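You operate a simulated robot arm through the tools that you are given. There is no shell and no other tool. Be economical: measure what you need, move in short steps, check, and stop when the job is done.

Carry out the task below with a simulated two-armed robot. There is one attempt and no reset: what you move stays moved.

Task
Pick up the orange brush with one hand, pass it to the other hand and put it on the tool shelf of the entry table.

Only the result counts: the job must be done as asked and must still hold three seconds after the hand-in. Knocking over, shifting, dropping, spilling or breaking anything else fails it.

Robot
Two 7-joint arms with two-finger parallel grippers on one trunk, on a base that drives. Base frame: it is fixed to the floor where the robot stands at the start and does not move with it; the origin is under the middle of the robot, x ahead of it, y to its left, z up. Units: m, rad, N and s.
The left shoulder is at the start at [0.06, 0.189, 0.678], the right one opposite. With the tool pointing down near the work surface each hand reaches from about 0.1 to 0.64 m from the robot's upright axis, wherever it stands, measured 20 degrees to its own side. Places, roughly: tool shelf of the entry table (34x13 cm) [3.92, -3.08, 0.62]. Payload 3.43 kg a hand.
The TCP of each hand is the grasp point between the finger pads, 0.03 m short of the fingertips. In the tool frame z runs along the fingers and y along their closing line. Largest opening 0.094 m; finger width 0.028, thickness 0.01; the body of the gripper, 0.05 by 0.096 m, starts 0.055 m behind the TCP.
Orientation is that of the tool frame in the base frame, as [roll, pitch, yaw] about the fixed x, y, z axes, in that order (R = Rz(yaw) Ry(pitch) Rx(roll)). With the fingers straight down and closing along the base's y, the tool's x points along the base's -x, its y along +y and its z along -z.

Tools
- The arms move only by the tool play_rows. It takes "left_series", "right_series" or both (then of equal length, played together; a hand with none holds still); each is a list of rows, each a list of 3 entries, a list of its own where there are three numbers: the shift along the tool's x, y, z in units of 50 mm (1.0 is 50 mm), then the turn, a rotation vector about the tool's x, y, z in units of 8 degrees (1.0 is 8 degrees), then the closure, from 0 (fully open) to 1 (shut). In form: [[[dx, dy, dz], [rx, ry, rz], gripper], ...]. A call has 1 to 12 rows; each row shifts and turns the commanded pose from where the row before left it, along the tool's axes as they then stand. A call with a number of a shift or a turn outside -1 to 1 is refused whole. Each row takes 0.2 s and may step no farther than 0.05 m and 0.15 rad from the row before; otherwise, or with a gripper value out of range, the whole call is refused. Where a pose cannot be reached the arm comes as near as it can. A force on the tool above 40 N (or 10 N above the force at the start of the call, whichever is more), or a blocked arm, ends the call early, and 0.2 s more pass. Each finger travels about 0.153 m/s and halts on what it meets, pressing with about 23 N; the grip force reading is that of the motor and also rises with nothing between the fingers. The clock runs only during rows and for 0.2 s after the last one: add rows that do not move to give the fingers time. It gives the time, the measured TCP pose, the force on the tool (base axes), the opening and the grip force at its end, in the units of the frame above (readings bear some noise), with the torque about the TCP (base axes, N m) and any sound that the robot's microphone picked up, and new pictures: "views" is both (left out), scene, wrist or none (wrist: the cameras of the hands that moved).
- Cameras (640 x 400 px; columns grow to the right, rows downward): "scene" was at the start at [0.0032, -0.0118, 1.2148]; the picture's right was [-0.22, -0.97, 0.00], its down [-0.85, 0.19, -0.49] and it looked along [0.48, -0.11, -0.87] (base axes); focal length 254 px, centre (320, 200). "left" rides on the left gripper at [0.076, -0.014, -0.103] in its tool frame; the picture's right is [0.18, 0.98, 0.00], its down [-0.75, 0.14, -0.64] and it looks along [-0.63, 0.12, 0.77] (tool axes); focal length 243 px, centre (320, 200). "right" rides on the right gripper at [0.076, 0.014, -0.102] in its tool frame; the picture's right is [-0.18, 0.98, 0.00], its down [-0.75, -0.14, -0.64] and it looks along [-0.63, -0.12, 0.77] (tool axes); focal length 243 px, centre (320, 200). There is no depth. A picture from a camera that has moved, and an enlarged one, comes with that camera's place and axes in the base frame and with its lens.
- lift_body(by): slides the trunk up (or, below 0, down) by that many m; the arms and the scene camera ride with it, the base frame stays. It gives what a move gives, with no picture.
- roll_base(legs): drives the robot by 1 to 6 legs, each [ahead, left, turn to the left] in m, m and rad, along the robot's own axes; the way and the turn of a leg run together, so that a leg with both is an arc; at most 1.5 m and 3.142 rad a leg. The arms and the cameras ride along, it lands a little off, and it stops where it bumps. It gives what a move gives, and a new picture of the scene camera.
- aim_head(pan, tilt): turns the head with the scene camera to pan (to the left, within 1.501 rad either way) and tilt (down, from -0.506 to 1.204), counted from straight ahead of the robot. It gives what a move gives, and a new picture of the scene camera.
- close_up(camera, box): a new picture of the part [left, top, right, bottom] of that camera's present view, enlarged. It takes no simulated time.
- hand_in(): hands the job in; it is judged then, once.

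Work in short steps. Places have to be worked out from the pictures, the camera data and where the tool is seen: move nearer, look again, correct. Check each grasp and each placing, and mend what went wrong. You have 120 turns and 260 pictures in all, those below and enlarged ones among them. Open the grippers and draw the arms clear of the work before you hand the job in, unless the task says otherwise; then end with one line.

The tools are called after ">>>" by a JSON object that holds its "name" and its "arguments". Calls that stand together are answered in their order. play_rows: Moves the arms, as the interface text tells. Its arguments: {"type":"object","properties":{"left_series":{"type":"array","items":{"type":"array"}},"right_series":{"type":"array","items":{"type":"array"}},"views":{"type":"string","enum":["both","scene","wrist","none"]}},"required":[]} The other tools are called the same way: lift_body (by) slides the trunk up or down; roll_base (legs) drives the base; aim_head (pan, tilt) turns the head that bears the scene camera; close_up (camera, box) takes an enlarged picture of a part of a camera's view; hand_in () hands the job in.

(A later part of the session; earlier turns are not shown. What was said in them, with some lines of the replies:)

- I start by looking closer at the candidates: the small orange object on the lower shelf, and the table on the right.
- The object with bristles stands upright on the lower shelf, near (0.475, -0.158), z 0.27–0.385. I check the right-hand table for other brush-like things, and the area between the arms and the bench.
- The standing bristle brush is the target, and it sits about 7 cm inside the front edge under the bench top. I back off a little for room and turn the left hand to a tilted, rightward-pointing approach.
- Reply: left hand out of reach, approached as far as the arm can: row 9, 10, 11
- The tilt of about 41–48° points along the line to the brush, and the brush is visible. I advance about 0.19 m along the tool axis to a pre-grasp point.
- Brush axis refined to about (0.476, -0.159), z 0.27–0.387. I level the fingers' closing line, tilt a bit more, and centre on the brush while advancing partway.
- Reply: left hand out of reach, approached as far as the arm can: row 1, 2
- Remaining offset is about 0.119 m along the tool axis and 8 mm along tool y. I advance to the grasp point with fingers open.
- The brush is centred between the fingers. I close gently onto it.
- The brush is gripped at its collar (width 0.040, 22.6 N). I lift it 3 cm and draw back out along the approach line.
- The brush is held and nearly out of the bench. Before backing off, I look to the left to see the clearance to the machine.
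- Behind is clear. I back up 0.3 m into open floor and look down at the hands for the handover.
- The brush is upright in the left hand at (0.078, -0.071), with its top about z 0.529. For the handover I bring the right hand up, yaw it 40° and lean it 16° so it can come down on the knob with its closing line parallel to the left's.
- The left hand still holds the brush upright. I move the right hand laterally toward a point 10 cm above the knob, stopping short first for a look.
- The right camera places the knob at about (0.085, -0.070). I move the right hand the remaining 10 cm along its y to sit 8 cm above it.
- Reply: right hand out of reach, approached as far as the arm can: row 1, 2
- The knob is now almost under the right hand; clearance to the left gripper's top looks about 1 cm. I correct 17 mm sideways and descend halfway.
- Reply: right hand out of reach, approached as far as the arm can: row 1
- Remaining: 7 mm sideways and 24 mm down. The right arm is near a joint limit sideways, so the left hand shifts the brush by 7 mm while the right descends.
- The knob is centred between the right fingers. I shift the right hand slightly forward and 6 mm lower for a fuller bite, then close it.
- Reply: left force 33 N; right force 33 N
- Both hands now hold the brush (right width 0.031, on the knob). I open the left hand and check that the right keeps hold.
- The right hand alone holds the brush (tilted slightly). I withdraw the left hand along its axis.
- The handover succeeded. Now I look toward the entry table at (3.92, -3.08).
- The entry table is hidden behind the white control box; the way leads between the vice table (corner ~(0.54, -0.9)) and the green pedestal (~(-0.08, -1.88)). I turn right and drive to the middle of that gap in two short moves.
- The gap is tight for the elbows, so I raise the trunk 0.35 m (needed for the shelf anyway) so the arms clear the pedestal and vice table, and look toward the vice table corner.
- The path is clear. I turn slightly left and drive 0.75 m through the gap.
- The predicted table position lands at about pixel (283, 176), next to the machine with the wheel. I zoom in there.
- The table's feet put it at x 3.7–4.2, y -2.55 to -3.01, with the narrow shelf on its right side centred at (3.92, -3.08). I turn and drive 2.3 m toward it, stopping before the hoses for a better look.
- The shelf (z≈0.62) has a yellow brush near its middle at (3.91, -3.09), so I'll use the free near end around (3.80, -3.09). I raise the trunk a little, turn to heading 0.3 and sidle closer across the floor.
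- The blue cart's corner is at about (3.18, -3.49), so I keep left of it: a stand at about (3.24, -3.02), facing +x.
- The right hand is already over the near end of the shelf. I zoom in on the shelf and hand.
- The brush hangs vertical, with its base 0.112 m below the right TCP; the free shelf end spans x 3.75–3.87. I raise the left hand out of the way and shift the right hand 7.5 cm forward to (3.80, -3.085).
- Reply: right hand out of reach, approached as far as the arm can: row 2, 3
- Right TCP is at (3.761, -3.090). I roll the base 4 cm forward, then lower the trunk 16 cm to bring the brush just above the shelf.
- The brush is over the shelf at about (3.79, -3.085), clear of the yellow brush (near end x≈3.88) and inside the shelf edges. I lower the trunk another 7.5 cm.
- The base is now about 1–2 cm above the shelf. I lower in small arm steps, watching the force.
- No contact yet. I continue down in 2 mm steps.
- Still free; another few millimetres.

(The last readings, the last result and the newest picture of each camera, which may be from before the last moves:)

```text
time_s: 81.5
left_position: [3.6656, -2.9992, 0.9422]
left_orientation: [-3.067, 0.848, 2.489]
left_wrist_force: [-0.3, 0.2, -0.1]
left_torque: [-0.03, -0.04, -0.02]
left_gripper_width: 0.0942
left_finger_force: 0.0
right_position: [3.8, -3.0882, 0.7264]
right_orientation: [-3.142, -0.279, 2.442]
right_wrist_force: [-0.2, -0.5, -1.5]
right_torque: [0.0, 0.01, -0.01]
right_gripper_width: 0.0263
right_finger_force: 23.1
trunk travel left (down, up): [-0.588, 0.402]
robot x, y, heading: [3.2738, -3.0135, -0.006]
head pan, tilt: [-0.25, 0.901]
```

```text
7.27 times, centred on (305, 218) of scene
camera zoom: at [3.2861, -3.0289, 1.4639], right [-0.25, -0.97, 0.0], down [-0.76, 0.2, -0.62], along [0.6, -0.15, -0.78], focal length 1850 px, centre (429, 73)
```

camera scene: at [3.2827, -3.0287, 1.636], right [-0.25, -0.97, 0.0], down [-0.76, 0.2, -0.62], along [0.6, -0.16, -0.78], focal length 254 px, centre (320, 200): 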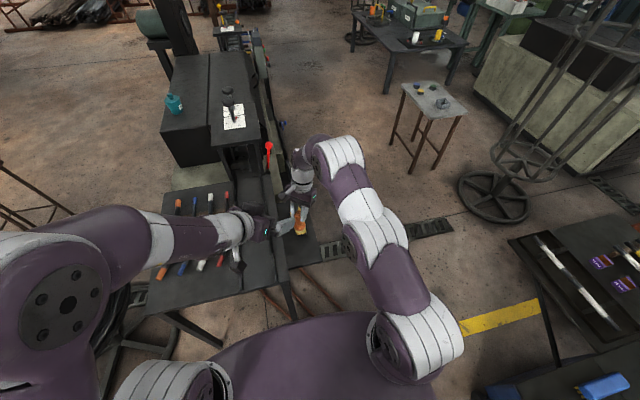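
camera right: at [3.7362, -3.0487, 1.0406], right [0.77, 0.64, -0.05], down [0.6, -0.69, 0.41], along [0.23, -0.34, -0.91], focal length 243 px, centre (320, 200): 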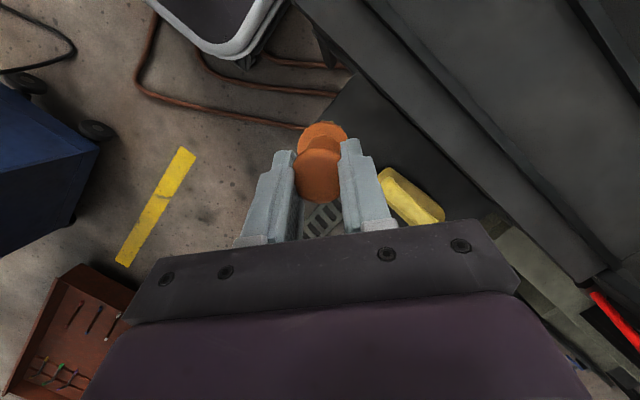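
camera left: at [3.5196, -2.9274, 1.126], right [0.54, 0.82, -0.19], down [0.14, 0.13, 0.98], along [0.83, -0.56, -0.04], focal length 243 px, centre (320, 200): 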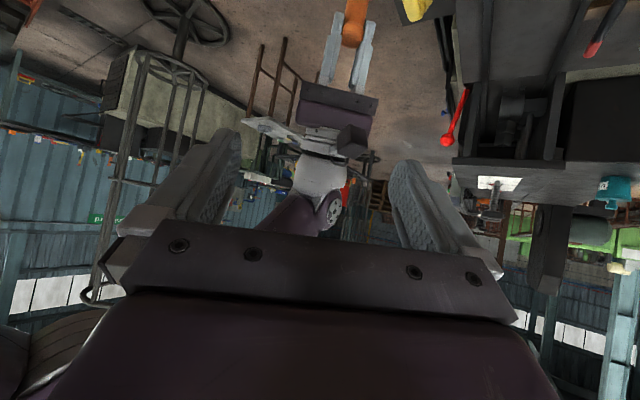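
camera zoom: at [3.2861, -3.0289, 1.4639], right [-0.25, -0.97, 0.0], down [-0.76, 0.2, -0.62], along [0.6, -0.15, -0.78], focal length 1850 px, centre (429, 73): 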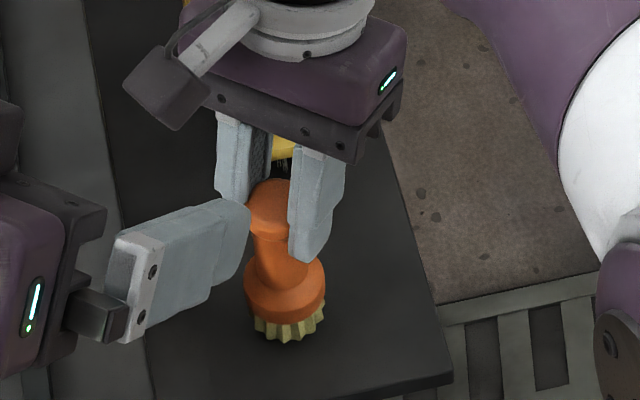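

Still no contact force; I continue with 2 mm steps.

>>> {"name": "play_rows", "arguments": {"right_series": [[[-0.011, 0, 0.038], [0, 0, 0], 1], [[-0.011, 0, 0.038], [0, 0, 0], 1], [[0, 0, 0], [0, 0, 0], 1]], "views": "none"}}

>>> {"name": "play_rows", "arguments": {"right_series": [[[-0.011, 0, 0.038], [0, 0, 0], 1], [[0, 0, 0], [0, 0, 0], 1]], "views": "none"}}

```text
time_s: 82.3
left_position: [3.6647, -3.0001, 0.9424]
left_orientation: [-3.068, 0.847, 2.488]
left_wrist_force: [0.4, 0.6, -0.5]
left_torque: [-0.04, 0.0, 0.0]
left_gripper_width: 0.0942
left_finger_force: 0.0
right_position: [3.7999, -3.0893, 0.7215]
right_orientation: [-3.141, -0.28, 2.443]
right_wrist_force: [0.5, 0.5, -0.5]
right_torque: [0.02, 0.01, 0.02]
right_gripper_width: 0.0263
right_finger_force: 23.0
trunk travel left (down, up): [-0.588, 0.402]
robot x, y, heading: [3.2724, -3.0144, -0.003]
head pan, tilt: [-0.25, 0.901]
```

```text
time_s: 82.9
left_position: [3.6649, -3.0001, 0.9426]
left_orientation: [-3.065, 0.849, 2.489]
left_wrist_force: [0.4, 0.1, 0.5]
left_torque: [0.01, 0.01, 0.0]
left_gripper_width: 0.0938
left_finger_force: 0.0
right_position: [3.7985, -3.089, 0.7209]
right_orientation: [3.139, -0.277, 2.44]
right_wrist_force: [-1.2, -0.9, 11.2]
right_torque: [-0.07, 0.12, 0.0]
right_gripper_width: 0.0261
right_finger_force: 23.7
trunk travel left (down, up): [-0.588, 0.402]
robot x, y, heading: [3.2734, -3.014, -0.002]
head pan, tilt: [-0.25, 0.901]
```

Contact: 11 N upward, so the brush stands on the shelf. I open the fingers moderately.

>>> {"name": "play_rows", "arguments": {"right_series": [[[0, 0, -0.02], [0, 0, 0], 0.65], [[0, 0, 0], [0, 0, 0], 0.5], [[0, 0, 0], [0, 0, 0], 0.4], [[0, 0, 0], [0, 0, 0], 0.4]], "views": "wrist"}}

>>> {"name": "close_up", "arguments": {"camera": "scene", "box": [275, 190, 335, 245]}}

```text
time_s: 83.9
left_position: [3.6654, -3.0003, 0.9424]
left_orientation: [-3.066, 0.848, 2.488]
left_wrist_force: [0.1, 0.3, -0.2]
left_torque: [0.06, 0.0, 0.01]
left_gripper_width: 0.094
left_finger_force: 0.0
right_position: [3.8005, -3.0901, 0.7203]
right_orientation: [-3.141, -0.279, 2.441]
right_wrist_force: [-0.9, 0.4, 0.2]
right_torque: [0.0, 0.0, 0.02]
right_gripper_width: 0.0567
right_finger_force: 0.1
trunk travel left (down, up): [-0.588, 0.402]
robot x, y, heading: [3.273, -3.0149, 0.0]
head pan, tilt: [-0.25, 0.901]
camera right: at [3.7746, -3.049, 0.8402], right [0.77, 0.64, -0.05], down [0.6, -0.69, 0.41], along [0.23, -0.35, -0.91], focal length 243 px, centre (320, 200)
```

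right: 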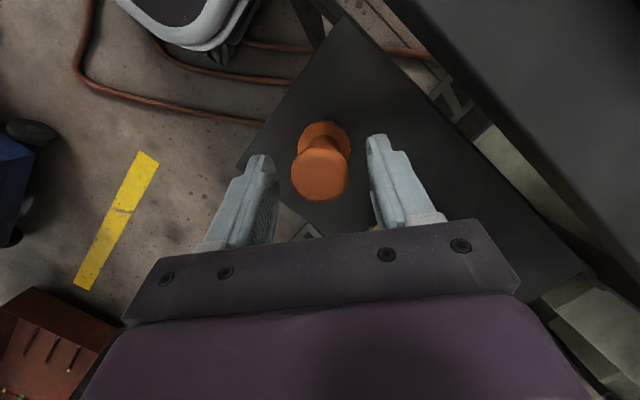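

```text
7.27 times, centred on (305, 218) of scene
camera zoom: at [3.286, -3.0289, 1.4639], right [-0.25, -0.97, 0.0], down [-0.76, 0.2, -0.62], along [0.6, -0.15, -0.78], focal length 1850 px, centre (429, 73)
```

zoom: 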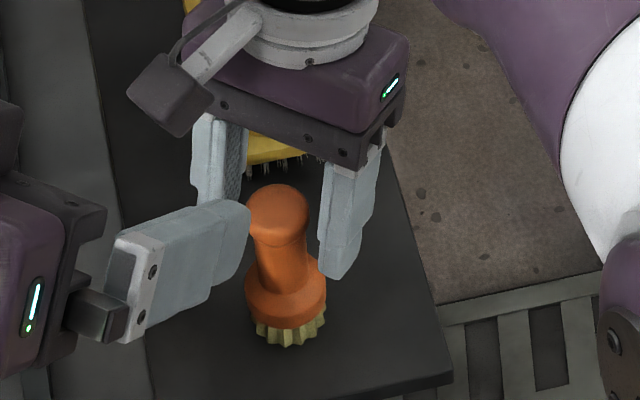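

The brush stands on its own on the shelf, upright. I raise the trunk straight up to lift both hands clear.

>>> {"name": "lift_body", "arguments": {"by": 0.2}}

>>> {"name": "roll_base", "arguments": {"legs": [[-0.2, 0, 0]]}}

>>> {"name": "close_up", "arguments": {"camera": "scene", "box": [230, 120, 370, 240]}}

```text
time_s: 86.0
left_position: [3.6649, -2.9999, 1.1417]
left_orientation: [-3.068, 0.848, 2.489]
left_wrist_force: [0.4, -0.3, -0.7]
left_torque: [0.02, -0.05, 0.04]
left_gripper_width: 0.0941
left_finger_force: 0.0
right_position: [3.7984, -3.0896, 0.9212]
right_orientation: [3.141, -0.281, 2.441]
right_wrist_force: [-0.8, 0.4, 0.0]
right_torque: [-0.01, -0.01, -0.03]
right_gripper_width: 0.0564
right_finger_force: 0.1
trunk travel left (down, up): [-0.788, 0.202]
robot x, y, heading: [3.2772, -3.0137, -0.004]
head pan, tilt: [-0.25, 0.901]
```

```text
time_s: 87.6
left_position: [3.4677, -2.9972, 1.1425]
left_orientation: [-3.066, 0.848, 2.492]
left_wrist_force: [-0.2, 0.1, -0.5]
left_torque: [0.0, 0.0, 0.02]
left_gripper_width: 0.094
left_finger_force: 0.2
right_position: [3.6011, -3.0889, 0.92]
right_orientation: [3.141, -0.28, 2.446]
right_wrist_force: [-0.1, 0.6, 0.0]
right_torque: [-0.02, -0.01, 0.0]
right_gripper_width: 0.0564
right_finger_force: 0.1
trunk travel left (down, up): [-0.788, 0.202]
robot x, y, heading: [3.0763, -3.0147, -0.0]
head pan, tilt: [-0.25, 0.901]
camera scene: at [3.0887, -3.0286, 1.6639], right [-0.25, -0.97, 0.0], down [-0.76, 0.19, -0.62], along [0.6, -0.15, -0.78], focal length 254 px, centre (320, 200)
```

scene: 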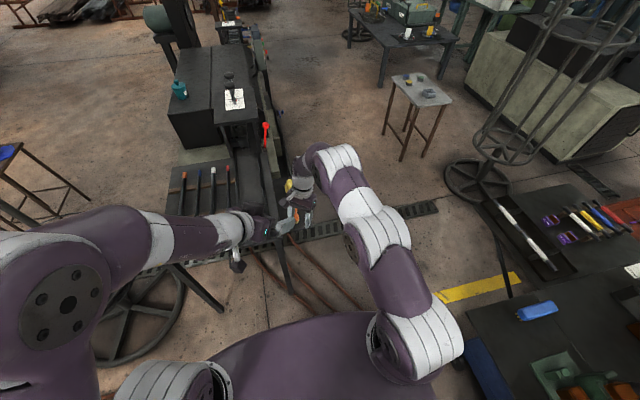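

```text
3.33 times, centred on (300, 180) of scene
camera zoom: at [3.0887, -3.0286, 1.6639], right [-0.25, -0.97, 0.0], down [-0.76, 0.19, -0.62], along [0.6, -0.15, -0.78], focal length 848 px, centre (387, 267)
```

zoom: 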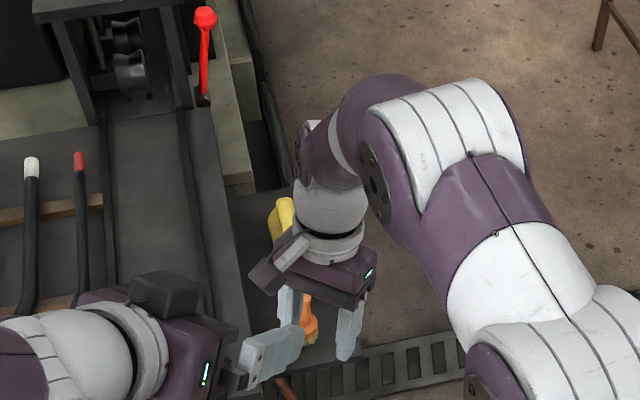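

The hands are clear; I back off a bit more, slightly left, to see the brush unobstructed.

>>> {"name": "roll_base", "arguments": {"legs": [[-0.2, 0.12, 0]]}}

>>> {"name": "aim_head", "arguments": {"pan": -0.1, "tilt": 0.75}}

>>> {"name": "close_up", "arguments": {"camera": "left", "box": [0, 0, 640, 400]}}

```text
time_s: 89.4
left_position: [3.2685, -2.8789, 1.1418]
left_orientation: [-3.068, 0.848, 2.486]
left_wrist_force: [-0.3, 0.2, -0.6]
left_torque: [-0.01, 0.01, -0.03]
left_gripper_width: 0.094
left_finger_force: 0.1
right_position: [3.4022, -2.9693, 0.9197]
right_orientation: [-3.14, -0.279, 2.439]
right_wrist_force: [-0.2, -0.6, -0.6]
right_torque: [-0.02, -0.01, 0.0]
right_gripper_width: 0.0561
right_finger_force: 0.0
trunk travel left (down, up): [-0.788, 0.202]
robot x, y, heading: [2.8759, -2.8903, -0.002]
head pan, tilt: [-0.25, 0.901]
camera scene: at [2.8891, -2.9082, 1.6639], right [-0.25, -0.97, 0.0], down [-0.76, 0.2, -0.62], along [0.6, -0.16, -0.78], focal length 254 px, centre (320, 200)
```

scene: 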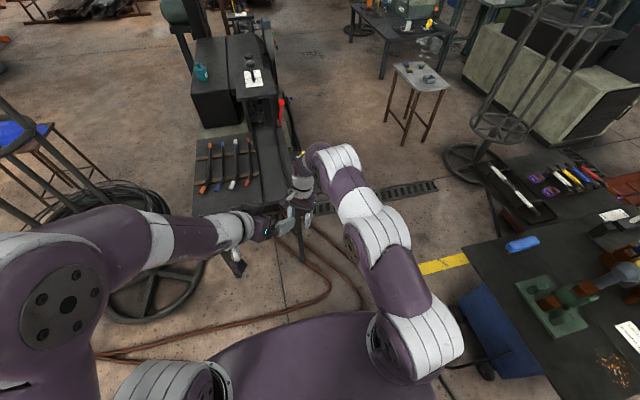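

```text
time_s: 90.1
left_position: [3.2671, -2.8796, 1.1428]
left_orientation: [-3.067, 0.848, 2.487]
left_wrist_force: [-0.5, 0.2, 0.1]
left_torque: [0.01, 0.03, -0.03]
left_gripper_width: 0.0941
left_finger_force: 0.0
right_position: [3.4018, -2.9699, 0.9207]
right_orientation: [3.141, -0.278, 2.438]
right_wrist_force: [0.5, 0.3, 0.8]
right_torque: [-0.02, 0.0, -0.01]
right_gripper_width: 0.0563
right_finger_force: 0.2
trunk travel left (down, up): [-0.788, 0.202]
robot x, y, heading: [2.8816, -2.8943, -0.003]
head pan, tilt: [-0.099, 0.75]
camera scene: at [2.8975, -2.8973, 1.6758], right [-0.1, -0.99, 0.0], down [-0.68, 0.07, -0.73], along [0.73, -0.08, -0.68], focal length 254 px, centre (320, 200)
```

scene: 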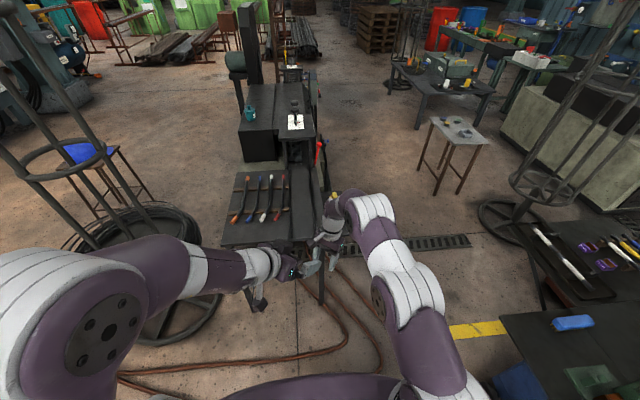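

```text
1.00 times, centred on (320, 200) of left (not enlarged: the box is as wide or as high as the picture)
camera zoom: at [3.1616, -2.8069, 1.1541], right [0.54, 0.82, -0.19], down [0.14, 0.13, 0.98], along [0.83, -0.56, -0.04], focal length 243 px, centre (320, 200)
```

zoom: 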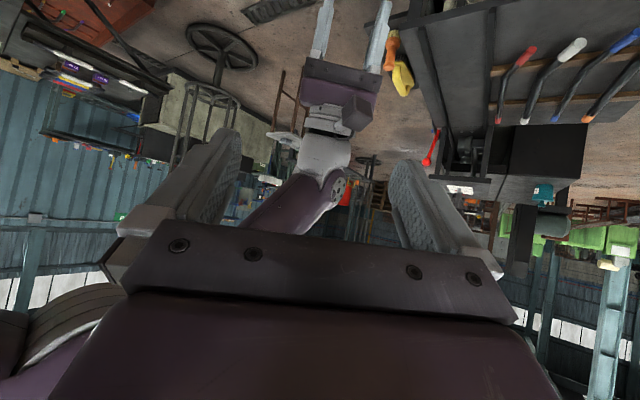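

The left camera sees the orange brush beside the yellow one; I zoom in there to confirm.

>>> {"name": "close_up", "arguments": {"camera": "left", "box": [350, 0, 470, 110]}}

```text
3.64 times, centred on (410, 55) of left
camera zoom: at [3.1616, -2.8069, 1.1541], right [0.54, 0.82, -0.19], down [0.14, 0.13, 0.98], along [0.83, -0.56, -0.04], focal length 882 px, centre (-7, 727)
```

zoom: 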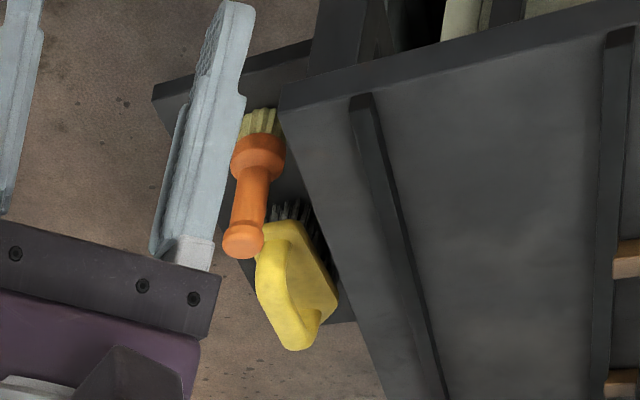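

The brush stands upright on the tool shelf, and the yellow brush appears undisturbed. I open both grippers fully, well clear of the table, and hand in.

>>> {"name": "play_rows", "arguments": {"right_series": [[[0, 0, 0], [0, 0, 0], 0], [[0, 0, 0], [0, 0, 0], 0]], "views": "none"}}

>>> {"name": "hand_in", "arguments": {}}

```text
time_s: 90.7
left_position: [3.2689, -2.88, 1.1431]
left_orientation: [-3.066, 0.847, 2.488]
left_wrist_force: [0.1, 0.2, 0.3]
left_torque: [-0.01, -0.02, -0.01]
left_gripper_width: 0.0937
left_finger_force: 0.1
right_position: [3.4017, -2.9702, 0.9209]
right_orientation: [-3.141, -0.281, 2.438]
right_wrist_force: [-0.2, 0.3, -0.4]
right_torque: [-0.02, 0.0, -0.01]
right_gripper_width: 0.0941
right_finger_force: 0.0
trunk travel left (down, up): [-0.788, 0.202]
robot x, y, heading: [2.8741, -2.8902, -0.004]
head pan, tilt: [-0.099, 0.75]
```

```text
The job is handed in.
```

I picked up the orange brush with the left hand, passed it to the right hand and stood it upright on the entry table's tool shelf; the job is handed in with both grippers open and the arms clear of the table.
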